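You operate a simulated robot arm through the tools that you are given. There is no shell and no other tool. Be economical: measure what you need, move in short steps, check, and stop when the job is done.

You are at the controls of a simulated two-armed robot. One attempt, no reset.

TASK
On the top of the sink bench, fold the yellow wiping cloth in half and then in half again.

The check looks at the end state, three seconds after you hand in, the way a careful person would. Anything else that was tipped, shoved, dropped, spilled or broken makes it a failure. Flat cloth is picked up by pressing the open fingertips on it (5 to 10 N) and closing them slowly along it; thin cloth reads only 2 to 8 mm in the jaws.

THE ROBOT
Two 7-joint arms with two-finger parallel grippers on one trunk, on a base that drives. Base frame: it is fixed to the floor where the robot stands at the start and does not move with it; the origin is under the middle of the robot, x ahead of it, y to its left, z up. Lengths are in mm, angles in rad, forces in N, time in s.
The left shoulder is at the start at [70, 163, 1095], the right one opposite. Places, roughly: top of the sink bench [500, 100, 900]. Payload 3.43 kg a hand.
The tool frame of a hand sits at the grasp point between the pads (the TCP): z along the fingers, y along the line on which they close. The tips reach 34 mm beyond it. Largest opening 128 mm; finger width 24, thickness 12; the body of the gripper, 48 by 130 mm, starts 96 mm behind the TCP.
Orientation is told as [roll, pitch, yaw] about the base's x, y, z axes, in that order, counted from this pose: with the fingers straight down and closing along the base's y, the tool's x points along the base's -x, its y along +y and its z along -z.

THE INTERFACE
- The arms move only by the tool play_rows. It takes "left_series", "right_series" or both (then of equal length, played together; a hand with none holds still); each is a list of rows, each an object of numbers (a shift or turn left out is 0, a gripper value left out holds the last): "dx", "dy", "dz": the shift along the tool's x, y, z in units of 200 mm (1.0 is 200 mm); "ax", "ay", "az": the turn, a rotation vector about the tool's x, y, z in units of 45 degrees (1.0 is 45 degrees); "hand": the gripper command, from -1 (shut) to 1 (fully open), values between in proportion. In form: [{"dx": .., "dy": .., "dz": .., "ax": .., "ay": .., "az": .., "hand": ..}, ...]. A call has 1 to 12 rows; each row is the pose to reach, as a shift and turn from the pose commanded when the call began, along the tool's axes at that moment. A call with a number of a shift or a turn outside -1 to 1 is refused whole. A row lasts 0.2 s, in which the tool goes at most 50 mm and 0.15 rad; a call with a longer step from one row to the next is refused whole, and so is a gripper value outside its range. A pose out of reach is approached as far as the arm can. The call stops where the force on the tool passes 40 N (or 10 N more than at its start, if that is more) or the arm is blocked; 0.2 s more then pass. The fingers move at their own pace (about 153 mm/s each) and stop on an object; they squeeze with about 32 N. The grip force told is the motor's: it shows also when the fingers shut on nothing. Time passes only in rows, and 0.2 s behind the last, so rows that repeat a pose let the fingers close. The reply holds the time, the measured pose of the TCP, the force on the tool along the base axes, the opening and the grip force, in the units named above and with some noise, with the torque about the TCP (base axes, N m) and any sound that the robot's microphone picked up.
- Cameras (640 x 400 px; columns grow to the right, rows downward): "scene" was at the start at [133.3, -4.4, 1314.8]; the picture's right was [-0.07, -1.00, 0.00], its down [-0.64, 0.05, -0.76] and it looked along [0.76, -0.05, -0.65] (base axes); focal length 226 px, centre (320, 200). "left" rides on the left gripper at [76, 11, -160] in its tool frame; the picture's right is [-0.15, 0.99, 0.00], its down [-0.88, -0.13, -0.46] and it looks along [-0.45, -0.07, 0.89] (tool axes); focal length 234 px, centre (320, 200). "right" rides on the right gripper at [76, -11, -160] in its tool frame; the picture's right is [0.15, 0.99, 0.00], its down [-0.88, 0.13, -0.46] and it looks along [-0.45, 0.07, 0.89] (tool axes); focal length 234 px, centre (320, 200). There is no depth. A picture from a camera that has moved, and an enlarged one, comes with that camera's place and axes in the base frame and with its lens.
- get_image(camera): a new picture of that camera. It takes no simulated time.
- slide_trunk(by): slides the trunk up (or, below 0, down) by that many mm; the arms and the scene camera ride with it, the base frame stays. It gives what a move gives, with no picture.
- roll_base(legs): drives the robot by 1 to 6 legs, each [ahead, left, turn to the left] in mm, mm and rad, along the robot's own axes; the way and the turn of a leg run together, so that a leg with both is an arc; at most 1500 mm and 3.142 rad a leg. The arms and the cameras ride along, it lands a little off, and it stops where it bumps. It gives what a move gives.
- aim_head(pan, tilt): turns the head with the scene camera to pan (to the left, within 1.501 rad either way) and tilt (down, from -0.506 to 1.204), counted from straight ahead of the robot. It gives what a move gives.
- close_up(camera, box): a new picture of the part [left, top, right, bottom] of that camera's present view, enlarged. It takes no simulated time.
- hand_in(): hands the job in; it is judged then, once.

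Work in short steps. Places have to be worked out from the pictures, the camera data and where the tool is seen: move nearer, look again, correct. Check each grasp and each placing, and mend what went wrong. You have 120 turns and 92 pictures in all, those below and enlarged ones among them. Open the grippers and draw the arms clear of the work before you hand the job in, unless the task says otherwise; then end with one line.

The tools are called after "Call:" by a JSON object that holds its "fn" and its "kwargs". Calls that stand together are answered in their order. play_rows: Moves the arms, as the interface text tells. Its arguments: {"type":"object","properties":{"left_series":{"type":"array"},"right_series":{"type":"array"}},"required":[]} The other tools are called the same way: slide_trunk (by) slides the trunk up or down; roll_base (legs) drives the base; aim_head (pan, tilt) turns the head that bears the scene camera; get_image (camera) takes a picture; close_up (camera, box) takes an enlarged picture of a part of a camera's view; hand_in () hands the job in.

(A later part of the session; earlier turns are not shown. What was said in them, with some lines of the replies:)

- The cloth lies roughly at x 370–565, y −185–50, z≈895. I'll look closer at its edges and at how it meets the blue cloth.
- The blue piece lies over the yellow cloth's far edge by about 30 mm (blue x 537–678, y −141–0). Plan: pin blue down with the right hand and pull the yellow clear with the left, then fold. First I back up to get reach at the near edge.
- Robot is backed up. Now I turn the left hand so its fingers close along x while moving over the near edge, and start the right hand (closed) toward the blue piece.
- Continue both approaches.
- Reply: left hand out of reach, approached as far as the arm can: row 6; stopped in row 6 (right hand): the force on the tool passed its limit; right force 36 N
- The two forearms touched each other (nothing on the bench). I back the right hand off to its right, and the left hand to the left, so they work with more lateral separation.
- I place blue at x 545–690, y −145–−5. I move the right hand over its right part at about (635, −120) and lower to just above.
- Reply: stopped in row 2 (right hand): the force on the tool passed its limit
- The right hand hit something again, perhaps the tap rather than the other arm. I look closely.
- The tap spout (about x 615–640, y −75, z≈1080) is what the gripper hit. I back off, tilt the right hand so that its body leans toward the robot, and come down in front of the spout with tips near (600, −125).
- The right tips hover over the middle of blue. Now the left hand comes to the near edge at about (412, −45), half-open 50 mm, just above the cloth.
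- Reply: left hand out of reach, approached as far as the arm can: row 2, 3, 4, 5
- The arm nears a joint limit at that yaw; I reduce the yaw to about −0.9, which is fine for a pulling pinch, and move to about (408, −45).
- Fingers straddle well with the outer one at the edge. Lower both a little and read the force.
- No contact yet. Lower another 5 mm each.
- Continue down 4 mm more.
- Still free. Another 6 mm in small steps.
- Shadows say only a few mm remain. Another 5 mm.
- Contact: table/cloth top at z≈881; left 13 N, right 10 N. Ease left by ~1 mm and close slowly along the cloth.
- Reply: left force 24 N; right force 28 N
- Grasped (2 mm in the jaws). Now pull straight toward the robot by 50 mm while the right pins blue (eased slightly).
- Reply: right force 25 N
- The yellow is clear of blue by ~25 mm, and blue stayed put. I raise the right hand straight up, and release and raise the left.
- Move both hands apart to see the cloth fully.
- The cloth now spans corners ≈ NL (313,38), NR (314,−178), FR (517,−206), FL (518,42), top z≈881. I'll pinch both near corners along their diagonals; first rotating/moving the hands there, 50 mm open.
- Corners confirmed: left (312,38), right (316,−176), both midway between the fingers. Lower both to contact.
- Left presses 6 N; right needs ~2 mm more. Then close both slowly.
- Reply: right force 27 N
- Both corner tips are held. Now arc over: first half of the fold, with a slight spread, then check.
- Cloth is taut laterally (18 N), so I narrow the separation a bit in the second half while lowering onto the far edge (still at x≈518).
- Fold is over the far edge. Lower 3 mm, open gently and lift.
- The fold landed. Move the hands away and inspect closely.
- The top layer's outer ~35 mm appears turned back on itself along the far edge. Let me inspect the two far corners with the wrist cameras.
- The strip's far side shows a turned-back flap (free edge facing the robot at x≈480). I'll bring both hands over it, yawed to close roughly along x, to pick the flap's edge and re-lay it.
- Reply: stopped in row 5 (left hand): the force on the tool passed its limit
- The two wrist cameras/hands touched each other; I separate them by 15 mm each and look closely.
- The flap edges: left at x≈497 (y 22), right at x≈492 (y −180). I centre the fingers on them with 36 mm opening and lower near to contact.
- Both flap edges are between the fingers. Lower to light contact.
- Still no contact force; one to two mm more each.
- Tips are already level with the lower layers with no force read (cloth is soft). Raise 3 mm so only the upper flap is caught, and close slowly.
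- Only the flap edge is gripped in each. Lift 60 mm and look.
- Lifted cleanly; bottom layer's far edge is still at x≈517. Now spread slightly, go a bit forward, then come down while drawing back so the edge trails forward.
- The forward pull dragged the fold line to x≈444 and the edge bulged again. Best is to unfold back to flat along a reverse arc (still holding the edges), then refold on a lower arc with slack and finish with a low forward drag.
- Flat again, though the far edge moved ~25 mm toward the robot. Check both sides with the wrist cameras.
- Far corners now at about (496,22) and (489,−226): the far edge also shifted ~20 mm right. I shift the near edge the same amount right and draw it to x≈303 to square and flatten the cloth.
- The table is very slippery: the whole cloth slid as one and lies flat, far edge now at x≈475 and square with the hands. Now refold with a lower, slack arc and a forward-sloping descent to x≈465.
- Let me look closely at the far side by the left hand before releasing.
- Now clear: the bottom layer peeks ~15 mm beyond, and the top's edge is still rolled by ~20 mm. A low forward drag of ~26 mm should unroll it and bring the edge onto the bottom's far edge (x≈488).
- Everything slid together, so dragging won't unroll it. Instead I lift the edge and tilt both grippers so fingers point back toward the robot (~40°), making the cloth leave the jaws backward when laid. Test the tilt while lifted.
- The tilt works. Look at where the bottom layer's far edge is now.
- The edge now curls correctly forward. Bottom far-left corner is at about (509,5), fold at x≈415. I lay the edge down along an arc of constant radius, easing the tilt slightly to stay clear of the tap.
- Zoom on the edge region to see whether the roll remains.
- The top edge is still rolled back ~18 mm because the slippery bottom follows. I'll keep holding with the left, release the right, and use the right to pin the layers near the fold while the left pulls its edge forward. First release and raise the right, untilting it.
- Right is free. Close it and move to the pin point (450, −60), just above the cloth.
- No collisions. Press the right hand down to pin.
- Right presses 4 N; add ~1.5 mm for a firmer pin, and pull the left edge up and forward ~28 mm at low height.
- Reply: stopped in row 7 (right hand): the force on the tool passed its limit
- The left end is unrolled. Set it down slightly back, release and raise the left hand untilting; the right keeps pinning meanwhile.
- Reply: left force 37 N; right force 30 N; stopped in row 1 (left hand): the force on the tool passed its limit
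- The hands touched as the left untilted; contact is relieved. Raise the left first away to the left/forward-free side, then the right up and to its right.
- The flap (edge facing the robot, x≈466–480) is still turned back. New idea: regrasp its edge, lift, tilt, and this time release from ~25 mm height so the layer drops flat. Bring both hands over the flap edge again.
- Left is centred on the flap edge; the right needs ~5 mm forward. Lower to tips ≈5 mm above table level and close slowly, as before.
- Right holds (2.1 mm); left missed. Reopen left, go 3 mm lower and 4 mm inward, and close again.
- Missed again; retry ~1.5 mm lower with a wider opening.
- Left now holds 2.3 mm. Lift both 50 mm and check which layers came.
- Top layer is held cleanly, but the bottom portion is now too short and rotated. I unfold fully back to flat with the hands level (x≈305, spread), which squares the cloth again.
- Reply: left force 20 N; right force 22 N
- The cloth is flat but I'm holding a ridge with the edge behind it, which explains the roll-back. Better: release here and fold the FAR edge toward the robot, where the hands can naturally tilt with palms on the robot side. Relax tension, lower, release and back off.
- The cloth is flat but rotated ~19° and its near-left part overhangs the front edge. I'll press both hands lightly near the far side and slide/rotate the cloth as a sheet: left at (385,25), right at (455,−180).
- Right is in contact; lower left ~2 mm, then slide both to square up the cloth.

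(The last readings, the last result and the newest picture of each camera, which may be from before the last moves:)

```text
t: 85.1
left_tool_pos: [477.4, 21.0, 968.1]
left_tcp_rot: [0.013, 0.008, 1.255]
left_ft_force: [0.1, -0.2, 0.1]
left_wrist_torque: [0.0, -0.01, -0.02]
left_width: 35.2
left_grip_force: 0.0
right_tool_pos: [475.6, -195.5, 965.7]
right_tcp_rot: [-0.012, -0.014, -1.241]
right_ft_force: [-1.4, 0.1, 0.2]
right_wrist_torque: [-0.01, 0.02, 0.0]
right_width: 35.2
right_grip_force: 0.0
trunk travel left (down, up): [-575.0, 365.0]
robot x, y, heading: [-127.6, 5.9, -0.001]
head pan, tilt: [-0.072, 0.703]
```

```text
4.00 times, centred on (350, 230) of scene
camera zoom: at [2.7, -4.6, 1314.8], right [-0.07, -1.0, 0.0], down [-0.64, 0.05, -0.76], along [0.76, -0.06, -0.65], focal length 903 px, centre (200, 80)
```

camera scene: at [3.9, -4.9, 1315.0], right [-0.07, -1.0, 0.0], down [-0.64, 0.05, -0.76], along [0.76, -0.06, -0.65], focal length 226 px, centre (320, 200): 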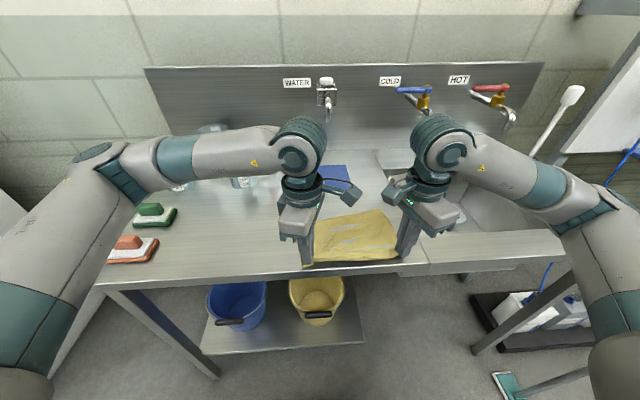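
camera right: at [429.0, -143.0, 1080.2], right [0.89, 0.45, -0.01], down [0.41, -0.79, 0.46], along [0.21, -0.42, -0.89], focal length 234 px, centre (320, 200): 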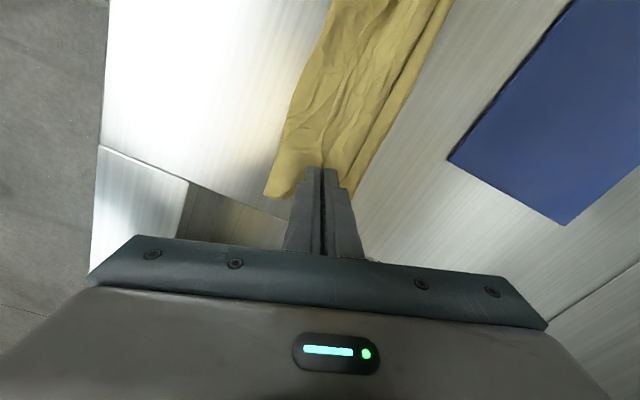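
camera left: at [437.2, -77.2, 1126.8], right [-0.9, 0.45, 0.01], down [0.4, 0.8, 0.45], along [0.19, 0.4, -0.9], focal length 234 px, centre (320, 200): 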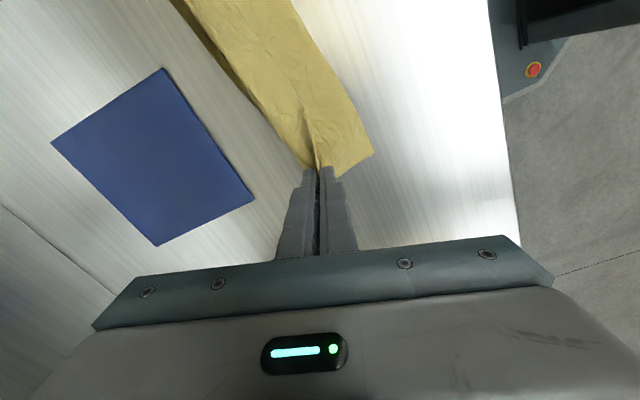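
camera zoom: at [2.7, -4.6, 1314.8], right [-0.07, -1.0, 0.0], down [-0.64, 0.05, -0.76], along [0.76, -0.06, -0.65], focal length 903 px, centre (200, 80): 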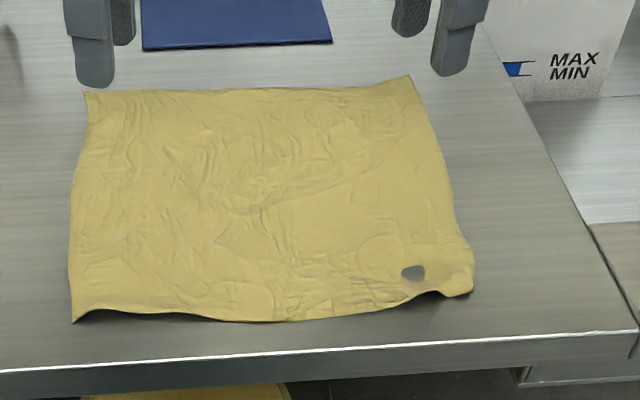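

The cloth is now square and flat: x 306–500, y −195–42, and sliding works well. Now grasp the far edge near both corners (outer finger beyond the edge): descend, then close slowly.

Call:
{"fn": "play_rows", "kwargs": {"left_series": [{"dx": -0.028, "dy": -0.038, "dz": 0.1, "hand": -0.31}, {"dx": -0.028, "dy": -0.038, "dz": 0.2}, {"dx": -0.028, "dy": -0.038, "dz": 0.25}, {"dx": -0.028, "dy": -0.038, "dz": 0.264}, {"dx": -0.028, "dy": -0.038, "dz": 0.264, "hand": -0.42}, {"dx": -0.028, "dy": -0.038, "dz": 0.264, "hand": -0.52}, {"dx": -0.028, "dy": -0.038, "dz": 0.264, "hand": -0.62}, {"dx": -0.028, "dy": -0.038, "dz": 0.264, "hand": -0.72}, {"dx": -0.028, "dy": -0.038, "dz": 0.264, "hand": -0.82}, {"dx": -0.028, "dy": -0.038, "dz": 0.264, "hand": -0.92}, {"dx": -0.028, "dy": -0.038, "dz": 0.264, "hand": -1}, {"dx": -0.028, "dy": -0.038, "dz": 0.264, "hand": -1}], "right_series": [{"dx": 0.055, "dy": 0.072, "dz": 0.09, "hand": -0.31}, {"dx": 0.055, "dy": 0.072, "dz": 0.19}, {"dx": 0.055, "dy": 0.072, "dz": 0.238}, {"dx": 0.055, "dy": 0.072, "dz": 0.25}, {"dx": 0.055, "dy": 0.072, "dz": 0.25, "hand": -0.42}, {"dx": 0.055, "dy": 0.072, "dz": 0.25, "hand": -0.52}, {"dx": 0.055, "dy": 0.072, "dz": 0.25, "hand": -0.62}, {"dx": 0.055, "dy": 0.072, "dz": 0.25, "hand": -0.72}, {"dx": 0.055, "dy": 0.072, "dz": 0.25, "hand": -0.82}, {"dx": 0.055, "dy": 0.072, "dz": 0.25, "hand": -0.92}, {"dx": 0.055, "dy": 0.072, "dz": 0.25, "hand": -1}, {"dx": 0.055, "dy": 0.072, "dz": 0.25, "hand": -1}]}}

```text
t: 87.7
left_tool_pos: [484.7, 21.8, 915.1]
left_tcp_rot: [0.011, 0.008, 1.254]
left_ft_force: [0.9, -1.7, 23.0]
left_wrist_torque: [0.01, -0.04, -0.01]
left_width: 1.7
left_grip_force: 31.8
right_tool_pos: [485.1, -179.6, 916.4]
right_tcp_rot: [-0.009, -0.014, -1.24]
right_ft_force: [0.7, 1.0, 10.1]
right_wrist_torque: [0.09, 0.08, 0.0]
right_width: 2.0
right_grip_force: 31.6
trunk travel left (down, up): [-575.0, 365.0]
robot x, y, heading: [-129.6, -2.0, -0.006]
head pan, tilt: [-0.072, 0.703]
```

Both hold the far edge (≈2 mm). Now fold toward the robot on a slack arc, tilting so fingers point forward by the end, stopping with the tips ~22 mm above the near edge.

Call:
{"fn": "play_rows", "kwargs": {"left_series": [{"dx": 0.005, "dy": 0.014, "dz": -0.08}, {"dx": 0.017, "dy": 0.052, "dz": -0.16}, {"dx": 0.036, "dy": 0.109, "dz": -0.225}, {"dx": 0.061, "dy": 0.185, "dz": -0.275}, {"dx": 0.09, "dy": 0.2755, "dz": -0.31}, {"dx": 0.128, "dy": 0.391, "dz": -0.3185, "ax": 0.157, "ay": -0.052}, {"dx": 0.169, "dy": 0.516, "dz": -0.2945, "ax": 0.315, "ay": -0.103}, {"dx": 0.207, "dy": 0.633, "dz": -0.2465, "ax": 0.484, "ay": -0.159}, {"dx": 0.241, "dy": 0.737, "dz": -0.1865, "ax": 0.641, "ay": -0.21}, {"dx": 0.269, "dy": 0.822, "dz": -0.1235, "ax": 0.811, "ay": -0.265}, {"dx": 0.288, "dy": 0.881, "dz": -0.0685, "ax": 0.968, "ay": -0.317}, {"dx": 0.29, "dy": 0.885, "dz": -0.0585, "ax": 0.968, "ay": -0.317}], "right_series": [{"dx": 0.005, "dy": -0.014, "dz": -0.08}, {"dx": 0.018, "dy": -0.052, "dz": -0.16}, {"dx": 0.037, "dy": -0.109, "dz": -0.225}, {"dx": 0.063, "dy": -0.184, "dz": -0.275}, {"dx": 0.094, "dy": -0.274, "dz": -0.31}, {"dx": 0.134, "dy": -0.39, "dz": -0.3185, "ax": -0.157, "ay": -0.054}, {"dx": 0.177, "dy": -0.514, "dz": -0.2945, "ax": -0.313, "ay": -0.108}, {"dx": 0.216, "dy": -0.63, "dz": -0.2465, "ax": -0.482, "ay": -0.167}, {"dx": 0.252, "dy": -0.734, "dz": -0.1865, "ax": -0.638, "ay": -0.221}, {"dx": 0.281, "dy": -0.819, "dz": -0.1235, "ax": -0.807, "ay": -0.279}, {"dx": 0.301, "dy": -0.877, "dz": -0.0685, "ax": -0.963, "ay": -0.333}, {"dx": 0.303, "dy": -0.882, "dz": -0.0585, "ax": -0.963, "ay": -0.333}]}}

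Call:
{"fn": "get_image", "kwargs": {"camera": "scene"}}

```text
t: 90.3
left_tool_pos: [317.1, 7.1, 929.8]
left_tcp_rot: [-0.761, -0.216, 1.346]
left_ft_force: [1.1, 0.4, -0.4]
left_wrist_torque: [0.01, 0.04, -0.02]
left_width: 1.8
left_grip_force: 31.8
left hand out of reach, approached as far as the arm can: row 11, 12
right_tool_pos: [404.6, -142.0, 932.7]
right_tcp_rot: [0.76, -0.252, -1.335]
right_ft_force: [0.0, -0.4, -0.1]
right_wrist_torque: [0.01, 0.0, -0.04]
right_width: 2.2
right_grip_force: 31.6
right hand out of reach, approached as far as the arm can: row 9, 10, 11, 12
trunk travel left (down, up): [-575.0, 365.0]
robot x, y, heading: [-126.8, 0.9, -0.002]
head pan, tilt: [-0.072, 0.703]
```

```text
6 pictures are left
camera scene: at [4.3, -4.0, 1314.9], right [-0.07, -1.0, 0.0], down [-0.64, 0.05, -0.76], along [0.76, -0.06, -0.65], focal length 226 px, centre (320, 200)
```

scene: 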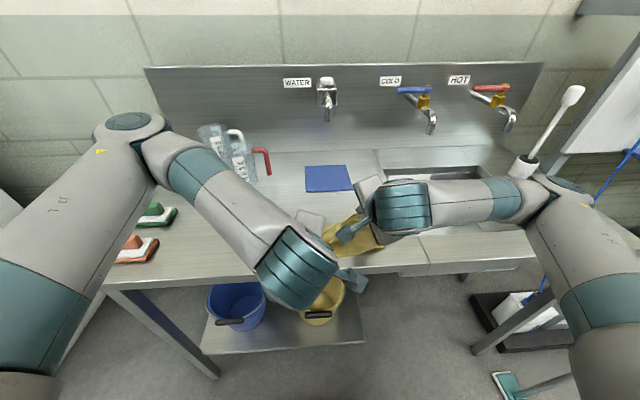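

The right arm can't reach that close with so much tilt. Reduce the tilt on both hands to ~0.35 rad keeping the tips' intended place.

Call:
{"fn": "play_rows", "kwargs": {"left_series": [{"dx": -0.005, "dy": -0.014, "dz": 0.003, "ax": -0.11, "ay": 0.036}, {"dx": -0.009, "dy": -0.028, "dz": 0.007, "ax": -0.22, "ay": 0.071}, {"dx": -0.014, "dy": -0.042, "dz": 0.01, "ax": -0.33, "ay": 0.107}, {"dx": -0.018, "dy": -0.056, "dz": 0.014, "ax": -0.44, "ay": 0.142}, {"dx": -0.023, "dy": -0.07, "dz": 0.017, "ax": -0.544, "ay": 0.178}], "right_series": [{"dx": -0.005, "dy": 0.014, "dz": 0.003, "ax": 0.11, "ay": 0.037}, {"dx": -0.009, "dy": 0.028, "dz": 0.007, "ax": 0.22, "ay": 0.075}, {"dx": -0.014, "dy": 0.042, "dz": 0.01, "ax": 0.33, "ay": 0.112}, {"dx": -0.019, "dy": 0.056, "dz": 0.014, "ax": 0.44, "ay": 0.15}, {"dx": -0.024, "dy": 0.07, "dz": 0.017, "ax": 0.541, "ay": 0.187}]}}

```text
t: 91.5
left_tool_pos: [329.5, 7.1, 936.3]
left_tcp_rot: [-0.317, -0.098, 1.27]
left_ft_force: [0.4, -0.8, 0.5]
left_wrist_torque: [-0.04, -0.05, -0.03]
left_width: 1.9
left_grip_force: 31.8
right_tool_pos: [417.9, -143.0, 940.8]
right_tcp_rot: [0.319, -0.124, -1.255]
right_ft_force: [0.2, 0.1, 0.0]
right_wrist_torque: [-0.02, 0.0, 0.0]
right_width: 2.1
right_grip_force: 32.1
trunk travel left (down, up): [-575.0, 365.0]
robot x, y, heading: [-130.2, -4.5, -0.0]
head pan, tilt: [-0.072, 0.703]
```

Commanded poses follow the measured ones. Now bring the right hand (and the left a bit) to the near edge: tips at about x 323, y 22 / −180.

Call:
{"fn": "play_rows", "kwargs": {"left_series": [{"dx": -0.016, "dy": 0.015, "dz": -0.035}, {"dx": -0.029, "dy": 0.04, "dz": -0.0525}, {"dx": -0.04, "dy": 0.071, "dz": -0.04}, {"dx": -0.0457, "dy": 0.1015, "dz": -0.023}], "right_series": [{"dx": -0.0077, "dy": -0.132, "dz": -0.105}, {"dx": -0.011, "dy": -0.277, "dz": -0.173}, {"dx": -0.017, "dy": -0.414, "dz": -0.185}, {"dx": -0.011, "dy": -0.539, "dz": -0.158}]}}

```text
t: 92.5
left_tool_pos: [311.6, 20.9, 935.4]
left_tcp_rot: [-0.319, -0.097, 1.271]
left_ft_force: [0.7, -2.0, -0.1]
left_wrist_torque: [-0.06, -0.04, 0.0]
left_width: 1.6
left_grip_force: 31.9
right_tool_pos: [318.0, -179.4, 938.8]
right_tcp_rot: [0.319, -0.125, -1.257]
right_ft_force: [0.8, 1.0, 0.3]
right_wrist_torque: [0.03, -0.06, 0.01]
right_width: 2.3
right_grip_force: 31.5
right hand out of reach, approached as far as the arm can: row 4
trunk travel left (down, up): [-575.0, 365.0]
robot x, y, heading: [-126.0, -1.5, -0.001]
head pan, tilt: [-0.072, 0.703]
```

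Both hands are in place. One look before dropping the layer.

Call:
{"fn": "close_up", "kwargs": {"camera": "scene", "box": [270, 180, 430, 290]}}

```text
3.64 times, centred on (350, 235) of scene
camera zoom: at [4.4, -4.8, 1314.9], right [-0.07, -1.0, 0.0], down [-0.64, 0.05, -0.76], along [0.76, -0.06, -0.65], focal length 821 px, centre (211, 73)
```

zoom: 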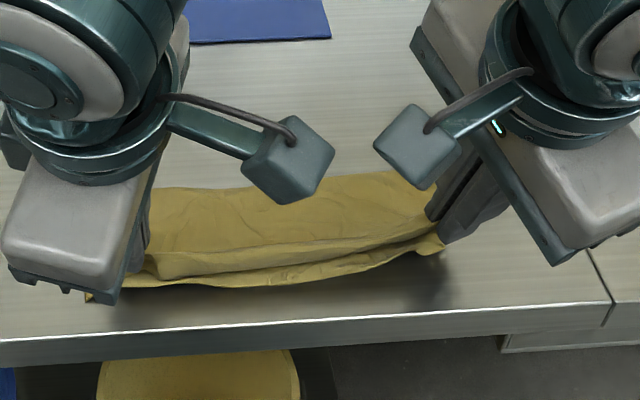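

The fold looks good: top edge almost over the near bottom edge, fold at x≈393. Lower a few mm, open to drop the layer, and lift straight up.

Call:
{"fn": "play_rows", "kwargs": {"left_series": [{"dx": 0.004, "dy": 0.012, "dz": 0.038}, {"dx": 0.004, "dy": 0.012, "dz": 0.038, "hand": -0.6}, {"dx": 0.004, "dy": 0.012, "dz": 0.038, "hand": -0.4}, {"dx": -0.01, "dy": -0.03, "dz": -0.09}, {"dx": -0.03, "dy": -0.0924, "dz": -0.284}, {"dx": -0.045, "dy": -0.14, "dz": -0.42}], "right_series": [{"dx": 0.004, "dy": -0.016, "dz": 0.052}, {"dx": 0.004, "dy": -0.016, "dz": 0.052, "hand": -0.6}, {"dx": 0.004, "dy": -0.016, "dz": 0.052, "hand": -0.4}, {"dx": -0.01, "dy": 0.03, "dz": -0.09}, {"dx": -0.0315, "dy": 0.092, "dz": -0.284}, {"dx": -0.045, "dy": 0.14, "dz": -0.42}]}}

Call:
{"fn": "play_rows", "kwargs": {"left_series": [{"dx": -0.2}, {"dx": -0.4}, {"dx": -0.6}], "right_series": [{"dx": -0.2}, {"dx": -0.4}, {"dx": -0.6}]}}

Call:
{"fn": "close_up", "kwargs": {"camera": "scene", "box": [270, 180, 430, 290]}}

```text
t: 93.9
left_tool_pos: [309.5, 22.3, 1026.6]
left_tcp_rot: [-0.32, -0.099, 1.272]
left_ft_force: [0.4, 0.0, -0.3]
left_wrist_torque: [0.01, -0.02, -0.01]
left_width: 38.4
left_grip_force: 0.3
right_tool_pos: [317.9, -174.6, 1030.7]
right_tcp_rot: [0.32, -0.126, -1.257]
right_ft_force: [-0.8, -0.1, -0.1]
right_wrist_torque: [-0.03, -0.02, -0.05]
right_width: 38.6
right_grip_force: 0.1
trunk travel left (down, up): [-575.0, 365.0]
robot x, y, heading: [-126.4, 1.8, 0.001]
head pan, tilt: [-0.072, 0.703]
```

```text
t: 94.7
left_tool_pos: [346.8, 137.3, 1038.9]
left_tcp_rot: [-0.319, -0.098, 1.272]
left_ft_force: [-0.4, -0.5, -0.1]
left_wrist_torque: [0.02, -0.01, 0.01]
left_width: 38.1
left_grip_force: 0.0
right_tool_pos: [355.1, -290.3, 1044.1]
right_tcp_rot: [0.321, -0.125, -1.258]
right_ft_force: [0.1, 0.2, -0.2]
right_wrist_torque: [-0.01, 0.03, -0.02]
right_width: 38.6
right_grip_force: 0.1
trunk travel left (down, up): [-575.0, 365.0]
robot x, y, heading: [-130.0, -0.2, -0.002]
head pan, tilt: [-0.072, 0.703]
```

```text
3.64 times, centred on (350, 235) of scene
camera zoom: at [3.6, -4.6, 1314.9], right [-0.07, -1.0, 0.0], down [-0.64, 0.05, -0.76], along [0.76, -0.06, -0.65], focal length 821 px, centre (211, 73)
```

zoom: 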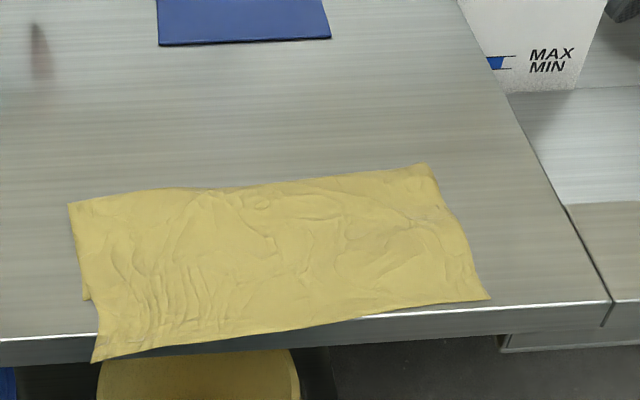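

The half-fold is flat, but the top overshoots the bottom (left by ~40 mm, right ~20 mm) and hangs slightly over the front edge. First slide the whole thing forward ~55 mm; then I'll re-lay the top edge. Bring hands (untilted) above (340,20) and (345,−170).

Call:
{"fn": "play_rows", "kwargs": {"left_series": [{"dx": 0.124, "dy": 0.002, "dz": 0.096, "ax": -0.08, "ay": 0.026}, {"dx": 0.247, "dy": 0.004, "dz": 0.192, "ax": -0.16, "ay": 0.052}, {"dx": 0.371, "dy": 0.006, "dz": 0.288, "ax": -0.24, "ay": 0.078}, {"dx": 0.494, "dy": 0.008, "dz": 0.384, "ax": -0.32, "ay": 0.104}, {"dx": 0.618, "dy": 0.0096, "dz": 0.48, "ax": -0.4, "ay": 0.13}], "right_series": [{"dx": 0.128, "dy": -0.003, "dz": 0.1, "ax": 0.08, "ay": 0.027}, {"dx": 0.256, "dy": -0.007, "dz": 0.2, "ax": 0.16, "ay": 0.055}, {"dx": 0.384, "dy": -0.01, "dz": 0.3, "ax": 0.24, "ay": 0.082}, {"dx": 0.512, "dy": -0.014, "dz": 0.4, "ax": 0.32, "ay": 0.11}, {"dx": 0.64, "dy": -0.017, "dz": 0.5, "ax": 0.397, "ay": 0.137}]}}

```text
t: 95.9
left_tool_pos: [343.4, 18.4, 934.6]
left_tcp_rot: [0.0, 0.004, 1.255]
left_ft_force: [0.4, -0.2, 0.3]
left_wrist_torque: [0.03, 0.03, 0.04]
left_width: 38.5
left_grip_force: 0.1
right_tool_pos: [345.7, -170.8, 932.1]
right_tcp_rot: [0.005, -0.019, -1.242]
right_ft_force: [0.1, -0.3, -0.2]
right_wrist_torque: [-0.02, 0.02, 0.0]
right_width: 38.3
right_grip_force: 0.1
trunk travel left (down, up): [-575.0, 365.0]
robot x, y, heading: [-128.3, 2.0, -0.003]
head pan, tilt: [-0.072, 0.703]
```

Press lightly and slide forward (left +62, right +44) to bring it onto the bench squarely, then lift and look.

Call:
{"fn": "play_rows", "kwargs": {"left_series": [{"dz": 0.05}, {"dz": 0.085}, {"dz": 0.096}, {"dx": -0.019, "dy": -0.048, "dz": 0.097}, {"dx": -0.038, "dy": -0.096, "dz": 0.097}, {"dx": -0.058, "dy": -0.144, "dz": 0.097}, {"dx": -0.077, "dy": -0.192, "dz": 0.097}, {"dx": -0.096, "dy": -0.24, "dz": 0.097}, {"dx": -0.1155, "dy": -0.2885, "dz": 0.097}, {"dx": -0.1155, "dy": -0.2885, "dz": 0.0}, {"dx": -0.1155, "dy": -0.2885, "dz": -0.2}, {"dx": -0.1155, "dy": -0.2885, "dz": -0.3}], "right_series": [{"dz": 0.04}, {"dz": 0.073}, {"dz": 0.084}, {"dx": -0.018, "dy": 0.032, "dz": 0.085}, {"dx": -0.036, "dy": 0.065, "dz": 0.085}, {"dx": -0.055, "dy": 0.097, "dz": 0.085}, {"dx": -0.073, "dy": 0.13, "dz": 0.085}, {"dx": -0.091, "dy": 0.162, "dz": 0.085}, {"dx": -0.1095, "dy": 0.195, "dz": 0.085}, {"dx": -0.1095, "dy": 0.195, "dz": 0.0}, {"dx": -0.1095, "dy": 0.195, "dz": -0.2}, {"dx": -0.1095, "dy": 0.195, "dz": -0.3}]}}

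Call:
{"fn": "close_up", "kwargs": {"camera": "scene", "box": [270, 170, 430, 280]}}

```text
t: 98.5
left_tool_pos: [404.0, 24.1, 995.6]
left_tcp_rot: [-0.004, 0.001, 1.254]
left_ft_force: [-0.3, 0.5, -0.4]
left_wrist_torque: [-0.02, 0.02, 0.0]
left_width: 38.5
left_grip_force: 0.0
right_tool_pos: [389.0, -179.7, 993.5]
right_tcp_rot: [0.006, -0.018, -1.241]
right_ft_force: [0.0, -1.0, 0.2]
right_wrist_torque: [-0.01, -0.02, 0.0]
right_width: 38.5
right_grip_force: 0.1
trunk travel left (down, up): [-575.0, 365.0]
robot x, y, heading: [-131.0, -0.0, -0.005]
head pan, tilt: [-0.072, 0.703]
```

```text
3.64 times, centred on (350, 225) of scene
camera zoom: at [4.5, -4.8, 1314.7], right [-0.07, -1.0, 0.0], down [-0.64, 0.05, -0.76], along [0.76, -0.06, -0.65], focal length 821 px, centre (211, 109)
```

zoom: 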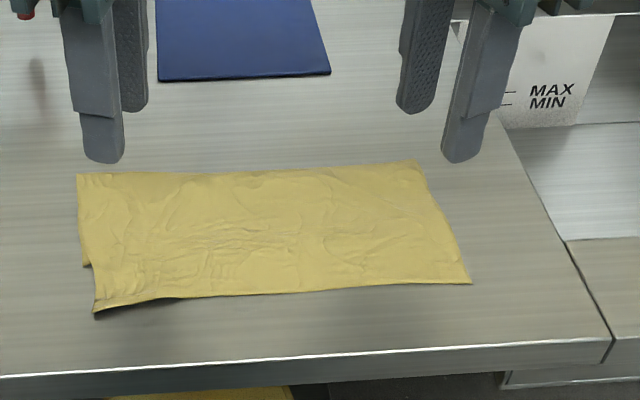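

Good position. Top edge: left x≈318, right x≈325; bottom edge ≈357/352; fold ≈442. Grasp the top layer's near edge (single layer there) with both hands.

Call:
{"fn": "play_rows", "kwargs": {"left_series": [{"dx": 0.055, "dy": 0.177, "dz": 0.05}, {"dx": 0.11, "dy": 0.353, "dz": 0.15}, {"dx": 0.11, "dy": 0.353, "dz": 0.3}, {"dx": 0.11, "dy": 0.353, "dz": 0.385}, {"dx": 0.11, "dy": 0.353, "dz": 0.402}, {"dx": 0.11, "dy": 0.353, "dz": 0.402, "hand": -0.52}, {"dx": 0.11, "dy": 0.353, "dz": 0.402, "hand": -0.63}, {"dx": 0.11, "dy": 0.353, "dz": 0.402, "hand": -0.74}, {"dx": 0.11, "dy": 0.353, "dz": 0.402, "hand": -0.84}, {"dx": 0.11, "dy": 0.353, "dz": 0.402, "hand": -0.93}, {"dx": 0.11, "dy": 0.353, "dz": 0.402, "hand": -1}, {"dx": 0.11, "dy": 0.353, "dz": 0.402, "hand": -1}], "right_series": [{"dx": 0.042, "dy": -0.123, "dz": 0.05}, {"dx": 0.0845, "dy": -0.246, "dz": 0.15}, {"dx": 0.0845, "dy": -0.246, "dz": 0.29}, {"dx": 0.0845, "dy": -0.246, "dz": 0.375}, {"dx": 0.0845, "dy": -0.246, "dz": 0.391}, {"dx": 0.0845, "dy": -0.246, "dz": 0.391, "hand": -0.52}, {"dx": 0.0845, "dy": -0.246, "dz": 0.391, "hand": -0.63}, {"dx": 0.0845, "dy": -0.246, "dz": 0.391, "hand": -0.74}, {"dx": 0.0845, "dy": -0.246, "dz": 0.391, "hand": -0.84}, {"dx": 0.0845, "dy": -0.246, "dz": 0.391, "hand": -0.93}, {"dx": 0.0845, "dy": -0.246, "dz": 0.391, "hand": -1}, {"dx": 0.0845, "dy": -0.246, "dz": 0.391, "hand": -1}]}}

```text
t: 101.1
left_tool_pos: [328.0, 24.1, 915.8]
left_tcp_rot: [-0.006, 0.002, 1.255]
left_ft_force: [-0.6, -0.7, 0.7]
left_wrist_torque: [-0.03, -0.02, 0.0]
left_width: 1.8
left_grip_force: 32.2
right_tool_pos: [336.7, -180.6, 915.7]
right_tcp_rot: [0.01, -0.021, -1.242]
right_ft_force: [4.2, 0.2, 35.9]
right_wrist_torque: [0.39, -0.32, -0.08]
right_width: 0.0
right_grip_force: 32.3
trunk travel left (down, up): [-575.0, 365.0]
robot x, y, heading: [-127.4, 2.3, -0.002]
head pan, tilt: [-0.072, 0.703]
```

Left holds, right missed. Retry the right ~9 mm further forward.

Call:
{"fn": "play_rows", "kwargs": {"right_series": [{"dz": -0.06}, {"dz": -0.06, "hand": -0.35}, {"dx": -0.015, "dy": 0.0425, "dz": -0.06, "hand": -0.35}, {"dx": -0.015, "dy": 0.0425, "dz": -0.01}, {"dx": -0.015, "dy": 0.0425, "dz": -0.002}, {"dx": -0.015, "dy": 0.0425, "dz": -0.002, "hand": -0.48}, {"dx": -0.015, "dy": 0.0425, "dz": -0.002, "hand": -0.6}, {"dx": -0.015, "dy": 0.0425, "dz": -0.002, "hand": -0.72}, {"dx": -0.015, "dy": 0.0425, "dz": -0.002, "hand": -0.84}, {"dx": -0.015, "dy": 0.0425, "dz": -0.002, "hand": -0.94}, {"dx": -0.015, "dy": 0.0425, "dz": -0.002, "hand": -1}, {"dx": -0.015, "dy": 0.0425, "dz": -0.002, "hand": -1}]}}

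```text
t: 103.7
left_tool_pos: [328.6, 24.7, 915.7]
left_tcp_rot: [-0.006, 0.002, 1.256]
left_ft_force: [0.8, 0.2, 11.9]
left_wrist_torque: [0.0, -0.12, -0.01]
left_width: 1.8
left_grip_force: 31.9
right_tool_pos: [345.1, -179.4, 916.3]
right_tcp_rot: [0.009, -0.02, -1.24]
right_ft_force: [-1.3, 0.2, 10.8]
right_wrist_torque: [0.07, -0.01, 0.02]
right_width: 2.7
right_grip_force: 32.3
trunk travel left (down, up): [-575.0, 365.0]
robot x, y, heading: [-124.1, -1.1, 0.003]
head pan, tilt: [-0.072, 0.703]
```

Both hold. Lift in an arc up and forward to the apex above the desired fold line (drawing the fold forward), then look.

Call:
{"fn": "play_rows", "kwargs": {"left_series": [{"dx": -0.012, "dy": -0.038, "dz": -0.1}, {"dx": -0.039, "dy": -0.119, "dz": -0.2}, {"dx": -0.07, "dy": -0.214, "dz": -0.285}, {"dx": -0.106, "dy": -0.323, "dz": -0.35}, {"dx": -0.143, "dy": -0.437, "dz": -0.395}, {"dx": -0.182, "dy": -0.556, "dz": -0.42}], "right_series": [{"dx": -0.011, "dy": 0.033, "dz": -0.1}, {"dx": -0.034, "dy": 0.099, "dz": -0.2}, {"dx": -0.062, "dy": 0.18, "dz": -0.285}, {"dx": -0.094, "dy": 0.274, "dz": -0.35}, {"dx": -0.128, "dy": 0.374, "dz": -0.395}, {"dx": -0.1625, "dy": 0.473, "dz": -0.42}]}}

Call:
{"fn": "close_up", "kwargs": {"camera": "scene", "box": [270, 140, 430, 260]}}

```text
t: 105.1
left_tool_pos: [447.6, 24.9, 997.8]
left_tcp_rot: [-0.004, 0.003, 1.258]
left_ft_force: [-0.2, -0.4, -0.3]
left_wrist_torque: [0.01, 0.01, 0.01]
left_width: 1.7
left_grip_force: 31.6
right_tool_pos: [446.3, -179.5, 1000.0]
right_tcp_rot: [0.004, -0.018, -1.238]
right_ft_force: [0.3, 0.4, -0.7]
right_wrist_torque: [0.01, 0.05, 0.02]
right_width: 2.3
right_grip_force: 31.8
trunk travel left (down, up): [-575.0, 365.0]
robot x, y, heading: [-132.4, -0.1, -0.0]
head pan, tilt: [-0.072, 0.703]
```

```text
3.33 times, centred on (350, 200) of scene
camera zoom: at [5.3, -4.6, 1314.7], right [-0.07, -1.0, 0.0], down [-0.65, 0.05, -0.76], along [0.76, -0.06, -0.65], focal length 753 px, centre (220, 200)
```

zoom: 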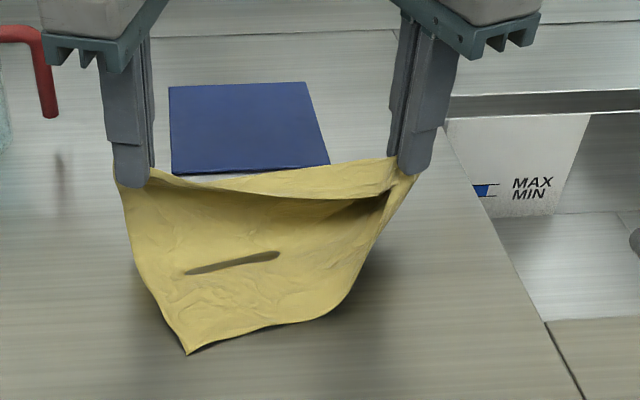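

The right hand took both layers, so on the right the two edges are already aligned. I lay both hands down and back toward the robot, with the loop trailing forward, placing the left edge over the bottom-left corner (≈(343,−8)) and the right at (347,−227).

Call:
{"fn": "play_rows", "kwargs": {"left_series": [{"dx": 0.048, "dy": 0.047, "dz": 0.05}, {"dx": 0.097, "dy": 0.095, "dz": 0.1}, {"dx": 0.145, "dy": 0.142, "dz": 0.15}, {"dx": 0.194, "dy": 0.189, "dz": 0.2}, {"dx": 0.242, "dy": 0.236, "dz": 0.25}, {"dx": 0.29, "dy": 0.284, "dz": 0.3}, {"dx": 0.339, "dy": 0.331, "dz": 0.345}, {"dx": 0.387, "dy": 0.378, "dz": 0.385}], "right_series": [{"dx": -0.008, "dy": -0.068, "dz": 0.05}, {"dx": -0.016, "dy": -0.137, "dz": 0.1}, {"dx": -0.025, "dy": -0.205, "dz": 0.155}, {"dx": -0.033, "dy": -0.273, "dz": 0.205}, {"dx": -0.041, "dy": -0.342, "dz": 0.255}, {"dx": -0.05, "dy": -0.41, "dz": 0.307}, {"dx": -0.058, "dy": -0.478, "dz": 0.355}, {"dx": -0.066, "dy": -0.5465, "dz": 0.4}]}}

```text
t: 106.9
left_tool_pos: [349.1, -27.5, 920.5]
left_tcp_rot: [-0.003, 0.001, 1.255]
left_ft_force: [-0.1, 0.4, 0.0]
left_wrist_torque: [0.01, 0.02, -0.01]
left_width: 1.7
left_grip_force: 32.1
right_tool_pos: [346.1, -228.5, 917.7]
right_tcp_rot: [0.005, -0.02, -1.24]
right_ft_force: [0.7, -0.3, -0.3]
right_wrist_torque: [0.0, -0.01, -0.04]
right_width: 2.4
right_grip_force: 31.9
trunk travel left (down, up): [-575.0, 365.0]
robot x, y, heading: [-126.2, 0.9, -0.003]
head pan, tilt: [-0.072, 0.703]
```

Draw both back ~10 mm to straighten, release, lift and move aside; then one look.

Call:
{"fn": "play_rows", "kwargs": {"left_series": [{"dx": 0.01, "dy": 0.03}, {"dx": 0.0187, "dy": 0.057, "dz": 0.01}, {"dx": 0.0187, "dy": 0.057, "dz": 0.01, "hand": -0.8}, {"dx": 0.0187, "dy": 0.057, "dz": 0.01, "hand": -0.55}, {"dx": 0.0187, "dy": 0.057, "dz": -0.1}, {"dx": 0.0187, "dy": 0.057, "dz": -0.3}, {"dx": -0.18, "dy": 0.04, "dz": -0.35}, {"dx": -0.38, "dy": 0.02, "dz": -0.35}, {"dx": -0.58, "dy": 0.0, "dz": -0.35}], "right_series": [{"dx": 0.01, "dy": -0.03}, {"dx": 0.0195, "dy": -0.0568}, {"dx": 0.0195, "dy": -0.0568, "hand": -0.8}, {"dx": 0.0195, "dy": -0.0568, "hand": -0.55}, {"dx": 0.0195, "dy": -0.0568, "dz": -0.1}, {"dx": 0.0195, "dy": -0.0568, "dz": -0.3}, {"dx": -0.18, "dy": -0.04, "dz": -0.35}, {"dx": -0.38, "dy": -0.02, "dz": -0.35}, {"dx": -0.5, "dy": 0.0, "dz": -0.35}]}}

Call:
{"fn": "close_up", "kwargs": {"camera": "scene", "box": [270, 170, 430, 280]}}

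```text
t: 108.9
left_tool_pos: [385.8, 83.7, 989.4]
left_tcp_rot: [-0.003, 0.004, 1.255]
left_ft_force: [0.6, 0.1, 0.0]
left_wrist_torque: [0.02, 0.01, -0.01]
left_width: 28.7
left_grip_force: 0.1
right_tool_pos: [381.2, -320.5, 990.5]
right_tcp_rot: [0.005, -0.022, -1.239]
right_ft_force: [-0.4, 0.2, 0.0]
right_wrist_torque: [-0.03, -0.02, -0.04]
right_width: 28.8
right_grip_force: 0.1
trunk travel left (down, up): [-575.0, 365.0]
robot x, y, heading: [-130.3, -1.0, -0.001]
head pan, tilt: [-0.072, 0.703]
```

```text
3.64 times, centred on (350, 225) of scene
camera zoom: at [4.5, -3.6, 1314.8], right [-0.07, -1.0, 0.0], down [-0.64, 0.05, -0.76], along [0.76, -0.06, -0.65], focal length 821 px, centre (211, 109)
```

zoom: 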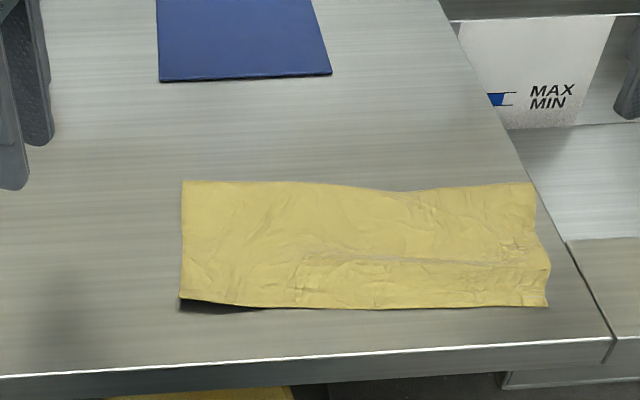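

A clean half fold: x ≈315–420, y ≈ −13 to −255, edges aligned. For the second fold the right hand will take the left end at mid-edge (378,−27), fingers closing along y, and carry it to the right end. First move the left hand away and turn the right hand.

Call:
{"fn": "play_rows", "kwargs": {"left_series": [{"dx": -0.087, "dy": 0.028, "dz": -0.07}, {"dx": -0.174, "dy": 0.057, "dz": -0.13}, {"dx": -0.26, "dy": 0.085, "dz": -0.2}, {"dx": -0.348, "dy": 0.114, "dz": -0.27}, {"dx": -0.435, "dy": 0.142, "dz": -0.33}, {"dx": -0.5225, "dy": 0.171, "dz": -0.4}], "right_series": [{"dx": 0.1, "dy": 0.035, "az": -0.17, "hand": -0.31}, {"dx": 0.2, "dy": 0.07, "az": -0.34}, {"dx": 0.3, "dy": 0.106, "az": -0.51}, {"dx": 0.41, "dy": 0.141, "az": -0.68}, {"dx": 0.51, "dy": 0.177, "az": -0.85}, {"dx": 0.614, "dy": 0.2126, "az": -1.0}]}}

Call:
{"fn": "play_rows", "kwargs": {"right_series": [{"dx": 0.06, "dy": 0.12, "az": -0.1}, {"dx": 0.12, "dy": 0.24, "az": -0.2}, {"dx": 0.185, "dy": 0.36, "az": -0.3}, {"dx": 0.25, "dy": 0.48, "az": -0.4}, {"dx": 0.31, "dy": 0.6, "az": -0.5, "dz": 0.1}, {"dx": 0.371, "dy": 0.726, "az": -0.58, "dz": 0.2}]}}

```text
t: 110.3
left_tool_pos: [386.4, 197.8, 1070.0]
left_tcp_rot: [-0.005, 0.004, 1.256]
left_ft_force: [-0.4, -0.3, -0.4]
left_wrist_torque: [-0.04, 0.02, 0.03]
left_width: 28.7
left_grip_force: 0.1
right_tool_pos: [380.3, -189.2, 988.6]
right_tcp_rot: [-0.01, -0.018, -0.453]
right_ft_force: [1.2, 0.9, -0.1]
right_wrist_torque: [-0.07, 0.02, -0.02]
right_width: 44.3
right_grip_force: 0.1
trunk travel left (down, up): [-575.0, 365.0]
robot x, y, heading: [-130.0, -1.9, 0.0]
head pan, tilt: [-0.072, 0.703]
```

```text
t: 111.7
left_tool_pos: [387.4, 197.0, 1070.3]
left_tcp_rot: [-0.004, 0.002, 1.255]
left_ft_force: [0.6, 0.5, 0.3]
left_wrist_torque: [0.0, 0.01, -0.01]
left_width: 28.6
left_grip_force: 0.1
right_tool_pos: [376.8, -26.5, 946.8]
right_tcp_rot: [-0.017, -0.012, 0.001]
right_ft_force: [-0.2, 0.0, 0.0]
right_wrist_torque: [-0.03, 0.0, -0.05]
right_width: 44.4
right_grip_force: 0.0
trunk travel left (down, up): [-575.0, 365.0]
robot x, y, heading: [-130.7, 1.4, -0.004]
head pan, tilt: [-0.072, 0.703]
```

In place. Press to the table (both layers) and close slowly.

Call:
{"fn": "play_rows", "kwargs": {"right_series": [{"dz": 0.08}, {"dz": 0.135}, {"dz": 0.153}, {"dz": 0.159}, {"dz": 0.159, "hand": -0.42}, {"dz": 0.159, "hand": -0.52}, {"dz": 0.159, "hand": -0.62}, {"dz": 0.159, "hand": -0.72}, {"dz": 0.159, "hand": -0.82}, {"dz": 0.159, "hand": -0.92}, {"dz": 0.159, "hand": -1}, {"dz": 0.159, "hand": -1}]}}

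```text
t: 114.3
left_tool_pos: [386.3, 196.3, 1070.5]
left_tcp_rot: [-0.005, 0.0, 1.255]
left_ft_force: [0.5, -1.3, -0.3]
left_wrist_torque: [0.0, 0.0, 0.0]
left_width: 28.8
left_grip_force: 0.0
right_tool_pos: [377.0, -27.9, 915.4]
right_tcp_rot: [-0.017, -0.014, 0.003]
right_ft_force: [-1.9, -0.8, 12.3]
right_wrist_torque: [-0.05, -0.06, -0.02]
right_width: 2.4
right_grip_force: 32.1
trunk travel left (down, up): [-575.0, 365.0]
robot x, y, heading: [-130.1, 0.1, -0.003]
head pan, tilt: [-0.072, 0.703]
```

2.4 mm held, consistent with both layers. Carry the end over to the right on a slack arc, tilting slightly toward the end.

Call:
{"fn": "play_rows", "kwargs": {"right_series": [{"dy": -0.015, "dz": -0.09}, {"dx": 0.004, "dy": -0.055, "dz": -0.18}, {"dx": 0.009, "dy": -0.12, "dz": -0.25}, {"dx": 0.016, "dy": -0.21, "dz": -0.305}, {"dx": 0.024, "dy": -0.315, "dz": -0.34}, {"dx": 0.033, "dy": -0.43, "dz": -0.355}, {"dx": 0.042, "dy": -0.565, "dz": -0.35, "ax": -0.11}, {"dx": 0.051, "dy": -0.7, "dz": -0.317, "ax": -0.22}, {"dx": 0.059, "dy": -0.825, "dz": -0.26, "ax": -0.33}, {"dx": 0.066, "dy": -0.9285, "dz": -0.185, "ax": -0.446}, {"dx": 0.071, "dy": -0.97, "dz": -0.12, "ax": -0.446}, {"dx": 0.075, "dy": -1.0, "dz": -0.075, "ax": -0.446}]}}

```text
t: 116.9
left_tool_pos: [386.7, 195.8, 1070.5]
left_tcp_rot: [-0.005, 0.003, 1.254]
left_ft_force: [0.3, -0.5, -0.1]
left_wrist_torque: [0.01, 0.0, 0.02]
left_width: 28.9
left_grip_force: 0.2
right_tool_pos: [362.7, -228.3, 932.7]
right_tcp_rot: [0.334, -0.014, 0.001]
right_ft_force: [0.3, 0.6, 1.3]
right_wrist_torque: [-0.02, -0.03, 0.03]
right_width: 2.6
right_grip_force: 32.5
trunk travel left (down, up): [-575.0, 365.0]
robot x, y, heading: [-131.3, -1.0, -0.003]
head pan, tilt: [-0.072, 0.703]
```

Tips at about y −217, 20 mm up. Go 10 mm further right and down slightly, open, lift straight up and retreat right; then the final look.

Call:
{"fn": "play_rows", "kwargs": {"right_series": [{"dy": -0.03, "dz": 0.006}, {"dy": -0.057, "dz": 0.012}, {"dy": -0.057, "dz": 0.012, "hand": -0.75}, {"dy": -0.057, "dz": 0.012, "hand": -0.5}, {"dy": -0.02, "dz": -0.09}, {"dy": 0.02, "dz": -0.21}, {"dy": 0.06, "dz": -0.32}, {"dy": -0.13, "dz": -0.39}, {"dy": -0.32, "dz": -0.45}, {"dy": -0.5, "dz": -0.52}]}}

Call:
{"fn": "close_up", "kwargs": {"camera": "scene", "box": [280, 170, 440, 280]}}

```text
t: 119.1
left_tool_pos: [385.7, 196.7, 1071.2]
left_tcp_rot: [-0.003, 0.002, 1.257]
left_ft_force: [0.1, -0.3, -0.3]
left_wrist_torque: [0.04, -0.02, -0.01]
left_width: 28.8
left_grip_force: 0.1
right_tool_pos: [360.0, -358.3, 999.5]
right_tcp_rot: [0.335, -0.015, 0.003]
right_ft_force: [-0.2, -0.9, 0.5]
right_wrist_torque: [0.02, -0.04, 0.02]
right_width: 31.7
right_grip_force: 0.1
trunk travel left (down, up): [-575.0, 365.0]
robot x, y, heading: [-125.3, -2.7, -0.002]
head pan, tilt: [-0.072, 0.703]
```

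```text
3.64 times, centred on (360, 225) of scene
camera zoom: at [3.7, -5.7, 1314.9], right [-0.07, -1.0, 0.0], down [-0.64, 0.05, -0.76], along [0.76, -0.05, -0.65], focal length 821 px, centre (174, 109)
```

zoom: 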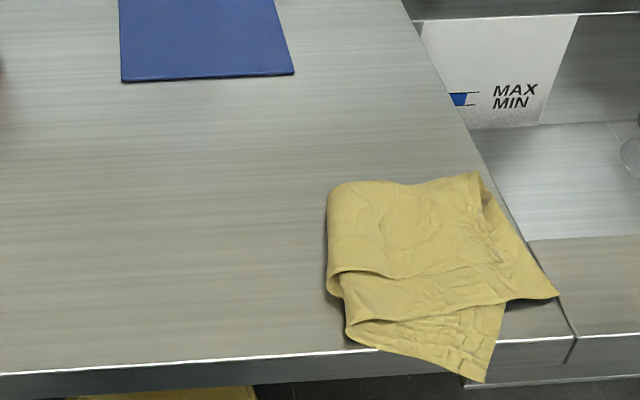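

No pictures remain, so I work from this last view: stack is at x≈305–423, y≈−272 to −130, with a flap sticking out toward the front edge. First untilt the right hand above the middle of the stack, to slide the bundle back fully onto the bench.

Call:
{"fn": "play_rows", "kwargs": {"right_series": [{"dx": -0.005, "dy": 0.13, "dz": 0.12, "ax": 0.085, "hand": -0.6}, {"dx": -0.01, "dy": 0.26, "dz": 0.24, "ax": 0.17}, {"dx": -0.015, "dy": 0.39, "dz": 0.36, "ax": 0.255}, {"dx": -0.02, "dy": 0.52, "dz": 0.48, "ax": 0.34}, {"dx": -0.025, "dy": 0.655, "dz": 0.598, "ax": 0.427}]}}

```text
t: 120.3
left_tool_pos: [387.9, 196.7, 1070.2]
left_tcp_rot: [-0.004, 0.004, 1.255]
left_ft_force: [-0.6, 0.6, -0.6]
left_wrist_torque: [-0.01, 0.02, -0.04]
left_width: 28.9
left_grip_force: 0.1
right_tool_pos: [368.2, -193.2, 929.3]
right_tcp_rot: [-0.002, -0.015, 0.0]
right_ft_force: [0.6, 0.7, -0.1]
right_wrist_torque: [-0.07, -0.03, -0.02]
right_width: 25.8
right_grip_force: 0.2
trunk travel left (down, up): [-575.0, 365.0]
robot x, y, heading: [-128.9, 1.7, -0.001]
head pan, tilt: [-0.072, 0.703]
```

Press gently and slide the bundle forward 55 mm and left 30 mm, then lift.

Call:
{"fn": "play_rows", "kwargs": {"right_series": [{"dz": 0.03}, {"dz": 0.055}, {"dz": 0.066}, {"dz": 0.07}, {"dx": -0.055, "dy": 0.03, "dz": 0.07}, {"dx": -0.11, "dy": 0.06, "dz": 0.07}, {"dx": -0.165, "dy": 0.09, "dz": 0.07}, {"dx": -0.22, "dy": 0.12, "dz": 0.07}, {"dx": -0.275, "dy": 0.15, "dz": 0.07}, {"dx": -0.275, "dy": 0.15, "dz": 0.07}]}}

```text
t: 122.5
left_tool_pos: [386.0, 197.0, 1071.6]
left_tcp_rot: [-0.005, 0.001, 1.255]
left_ft_force: [0.6, 0.7, -0.2]
left_wrist_torque: [0.01, -0.01, 0.0]
left_width: 28.7
left_grip_force: 0.1
right_tool_pos: [423.1, -163.8, 915.4]
right_tcp_rot: [-0.002, -0.016, -0.001]
right_ft_force: [-3.1, -1.5, 17.7]
right_wrist_torque: [-0.04, 0.24, 0.01]
right_width: 25.5
right_grip_force: 0.2
trunk travel left (down, up): [-575.0, 365.0]
robot x, y, heading: [-132.8, -0.6, -0.002]
head pan, tilt: [-0.072, 0.703]
```

Now take the flap's outer corner (estimated (302,−190)): lift, move to (318,−182), press and close.

Call:
{"fn": "play_rows", "kwargs": {"right_series": [{"dz": -0.1}, {"dz": -0.22, "hand": -0.37}, {"dx": 0.18, "dy": -0.03, "dz": -0.22}, {"dx": 0.36, "dy": -0.06, "dz": -0.22}, {"dx": 0.525, "dy": -0.09, "dz": -0.2}, {"dx": 0.525, "dy": -0.09, "dz": -0.06}, {"dx": 0.525, "dy": -0.09, "dz": -0.005}, {"dx": 0.525, "dy": -0.09, "dz": 0.0}]}}

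Call:
{"fn": "play_rows", "kwargs": {"right_series": [{"hand": -0.45}, {"hand": -0.54}, {"hand": -0.63}, {"hand": -0.72}, {"hand": -0.81}, {"hand": -0.9}, {"hand": -1}, {"hand": -1}]}}

```text
t: 124.3
left_tool_pos: [386.0, 195.9, 1070.1]
left_tcp_rot: [-0.004, 0.002, 1.255]
left_ft_force: [-0.4, 0.2, -0.3]
left_wrist_torque: [0.02, 0.03, 0.0]
left_width: 28.6
left_grip_force: 0.0
right_tool_pos: [319.0, -181.6, 915.6]
right_tcp_rot: [-0.001, -0.014, 0.001]
right_ft_force: [0.4, 0.5, 9.3]
right_wrist_torque: [0.24, -0.08, 0.01]
right_width: 40.5
right_grip_force: 0.1
trunk travel left (down, up): [-575.0, 365.0]
robot x, y, heading: [-129.4, -2.8, -0.001]
head pan, tilt: [-0.072, 0.703]
```

```text
t: 126.1
left_tool_pos: [385.0, 196.8, 1071.1]
left_tcp_rot: [-0.004, 0.002, 1.257]
left_ft_force: [0.1, -0.5, -0.1]
left_wrist_torque: [0.0, 0.01, -0.01]
left_width: 28.7
left_grip_force: 0.0
right_tool_pos: [316.7, -181.6, 915.2]
right_tcp_rot: [-0.001, -0.014, 0.0]
right_ft_force: [-1.1, -1.5, 16.6]
right_wrist_torque: [0.07, -0.03, -0.02]
right_width: 1.9
right_grip_force: 32.2
trunk travel left (down, up): [-575.0, 365.0]
robot x, y, heading: [-128.0, -1.2, 0.001]
head pan, tilt: [-0.072, 0.703]
```

Caught a single layer (1.9 mm). Fold the flap forward over the stack, release and lift clear.

Call:
{"fn": "play_rows", "kwargs": {"right_series": [{"dx": -0.04, "dz": -0.075}, {"dx": -0.11, "dy": -0.01, "dz": -0.15}, {"dx": -0.2, "dy": -0.02, "dz": -0.2}, {"dx": -0.29, "dy": -0.03, "dz": -0.21}, {"dx": -0.36, "dy": -0.04, "dz": -0.18}, {"dx": -0.41, "dy": -0.05, "dz": -0.13}, {"dx": -0.44, "dy": -0.05, "dz": -0.07}, {"dx": -0.44, "dy": -0.05, "dz": -0.06, "hand": -0.7}, {"dx": -0.44, "dy": -0.05, "dz": -0.06, "hand": -0.5}, {"dx": -0.44, "dy": -0.05, "dz": -0.2}, {"dx": -0.44, "dy": -0.05, "dz": -0.4}, {"dx": -0.44, "dy": -0.05, "dz": -0.5}]}}

```text
t: 128.7
left_tool_pos: [387.8, 196.2, 1070.5]
left_tcp_rot: [-0.003, 0.002, 1.255]
left_ft_force: [-0.1, 0.3, 0.0]
left_wrist_torque: [0.0, -0.04, 0.01]
left_width: 28.6
left_grip_force: 0.1
right_tool_pos: [404.0, -192.0, 1016.7]
right_tcp_rot: [-0.001, -0.013, -0.001]
right_ft_force: [-0.5, 0.7, -0.3]
right_wrist_torque: [-0.03, -0.06, 0.02]
right_width: 32.0
right_grip_force: 0.0
trunk travel left (down, up): [-575.0, 365.0]
robot x, y, heading: [-131.7, 2.4, 0.0]
head pan, tilt: [-0.072, 0.703]
```

Draw the right hand well clear to its side, open both grippers, and try for one more picture in case any is left.

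Call:
{"fn": "play_rows", "kwargs": {"right_series": [{"dy": -0.2, "hand": 0.0}, {"dy": -0.4, "dz": -0.1, "hand": 0.5}, {"dy": -0.6, "dz": -0.2, "hand": 1}, {"dy": -0.75, "dz": -0.3}], "left_series": [{"hand": 0.0}, {"hand": 0.5}, {"hand": 1}, {}]}}

Call:
{"fn": "close_up", "kwargs": {"camera": "scene", "box": [280, 170, 440, 280]}}

```text
t: 129.7
left_tool_pos: [386.1, 196.8, 1072.7]
left_tcp_rot: [-0.006, 0.002, 1.257]
left_ft_force: [0.0, 0.6, 1.4]
left_wrist_torque: [0.01, 0.0, 0.0]
left_width: 128.0
left_grip_force: 0.2
right_tool_pos: [401.7, -340.1, 1074.9]
right_tcp_rot: [-0.003, -0.016, 0.002]
right_ft_force: [0.6, 0.3, -1.0]
right_wrist_torque: [0.01, -0.04, 0.01]
right_width: 127.8
right_grip_force: 0.0
trunk travel left (down, up): [-575.0, 365.0]
robot x, y, heading: [-125.6, -0.5, -0.0]
head pan, tilt: [-0.072, 0.703]
```

```text
refused: no pictures are left
```

No pictures are left, both grippers are open and both arms are clear, so I hand the job in.

Call:
{"fn": "hand_in", "kwargs": {}}

```text
The job is handed in.
```

I handed the job in, but I doubt the second fold passes: the first fold came out clean, while the second came out skewed and I finished it without being able to see it. After the second fold, the last picture showed a flap sticking out past the front edge of the bench. With no pictures left, I slid the bundle forward and folded the flap back over the stack by estimate, so its final shape is unchecked. The blue cloth overlapped the yellow one at the start; I pulled the yellow out from under it, and the blue looked unmoved in the last picture. While working, the right gripper bumped the tap and the arms touched each other a few times, but I saw nothing tipped or dropped.
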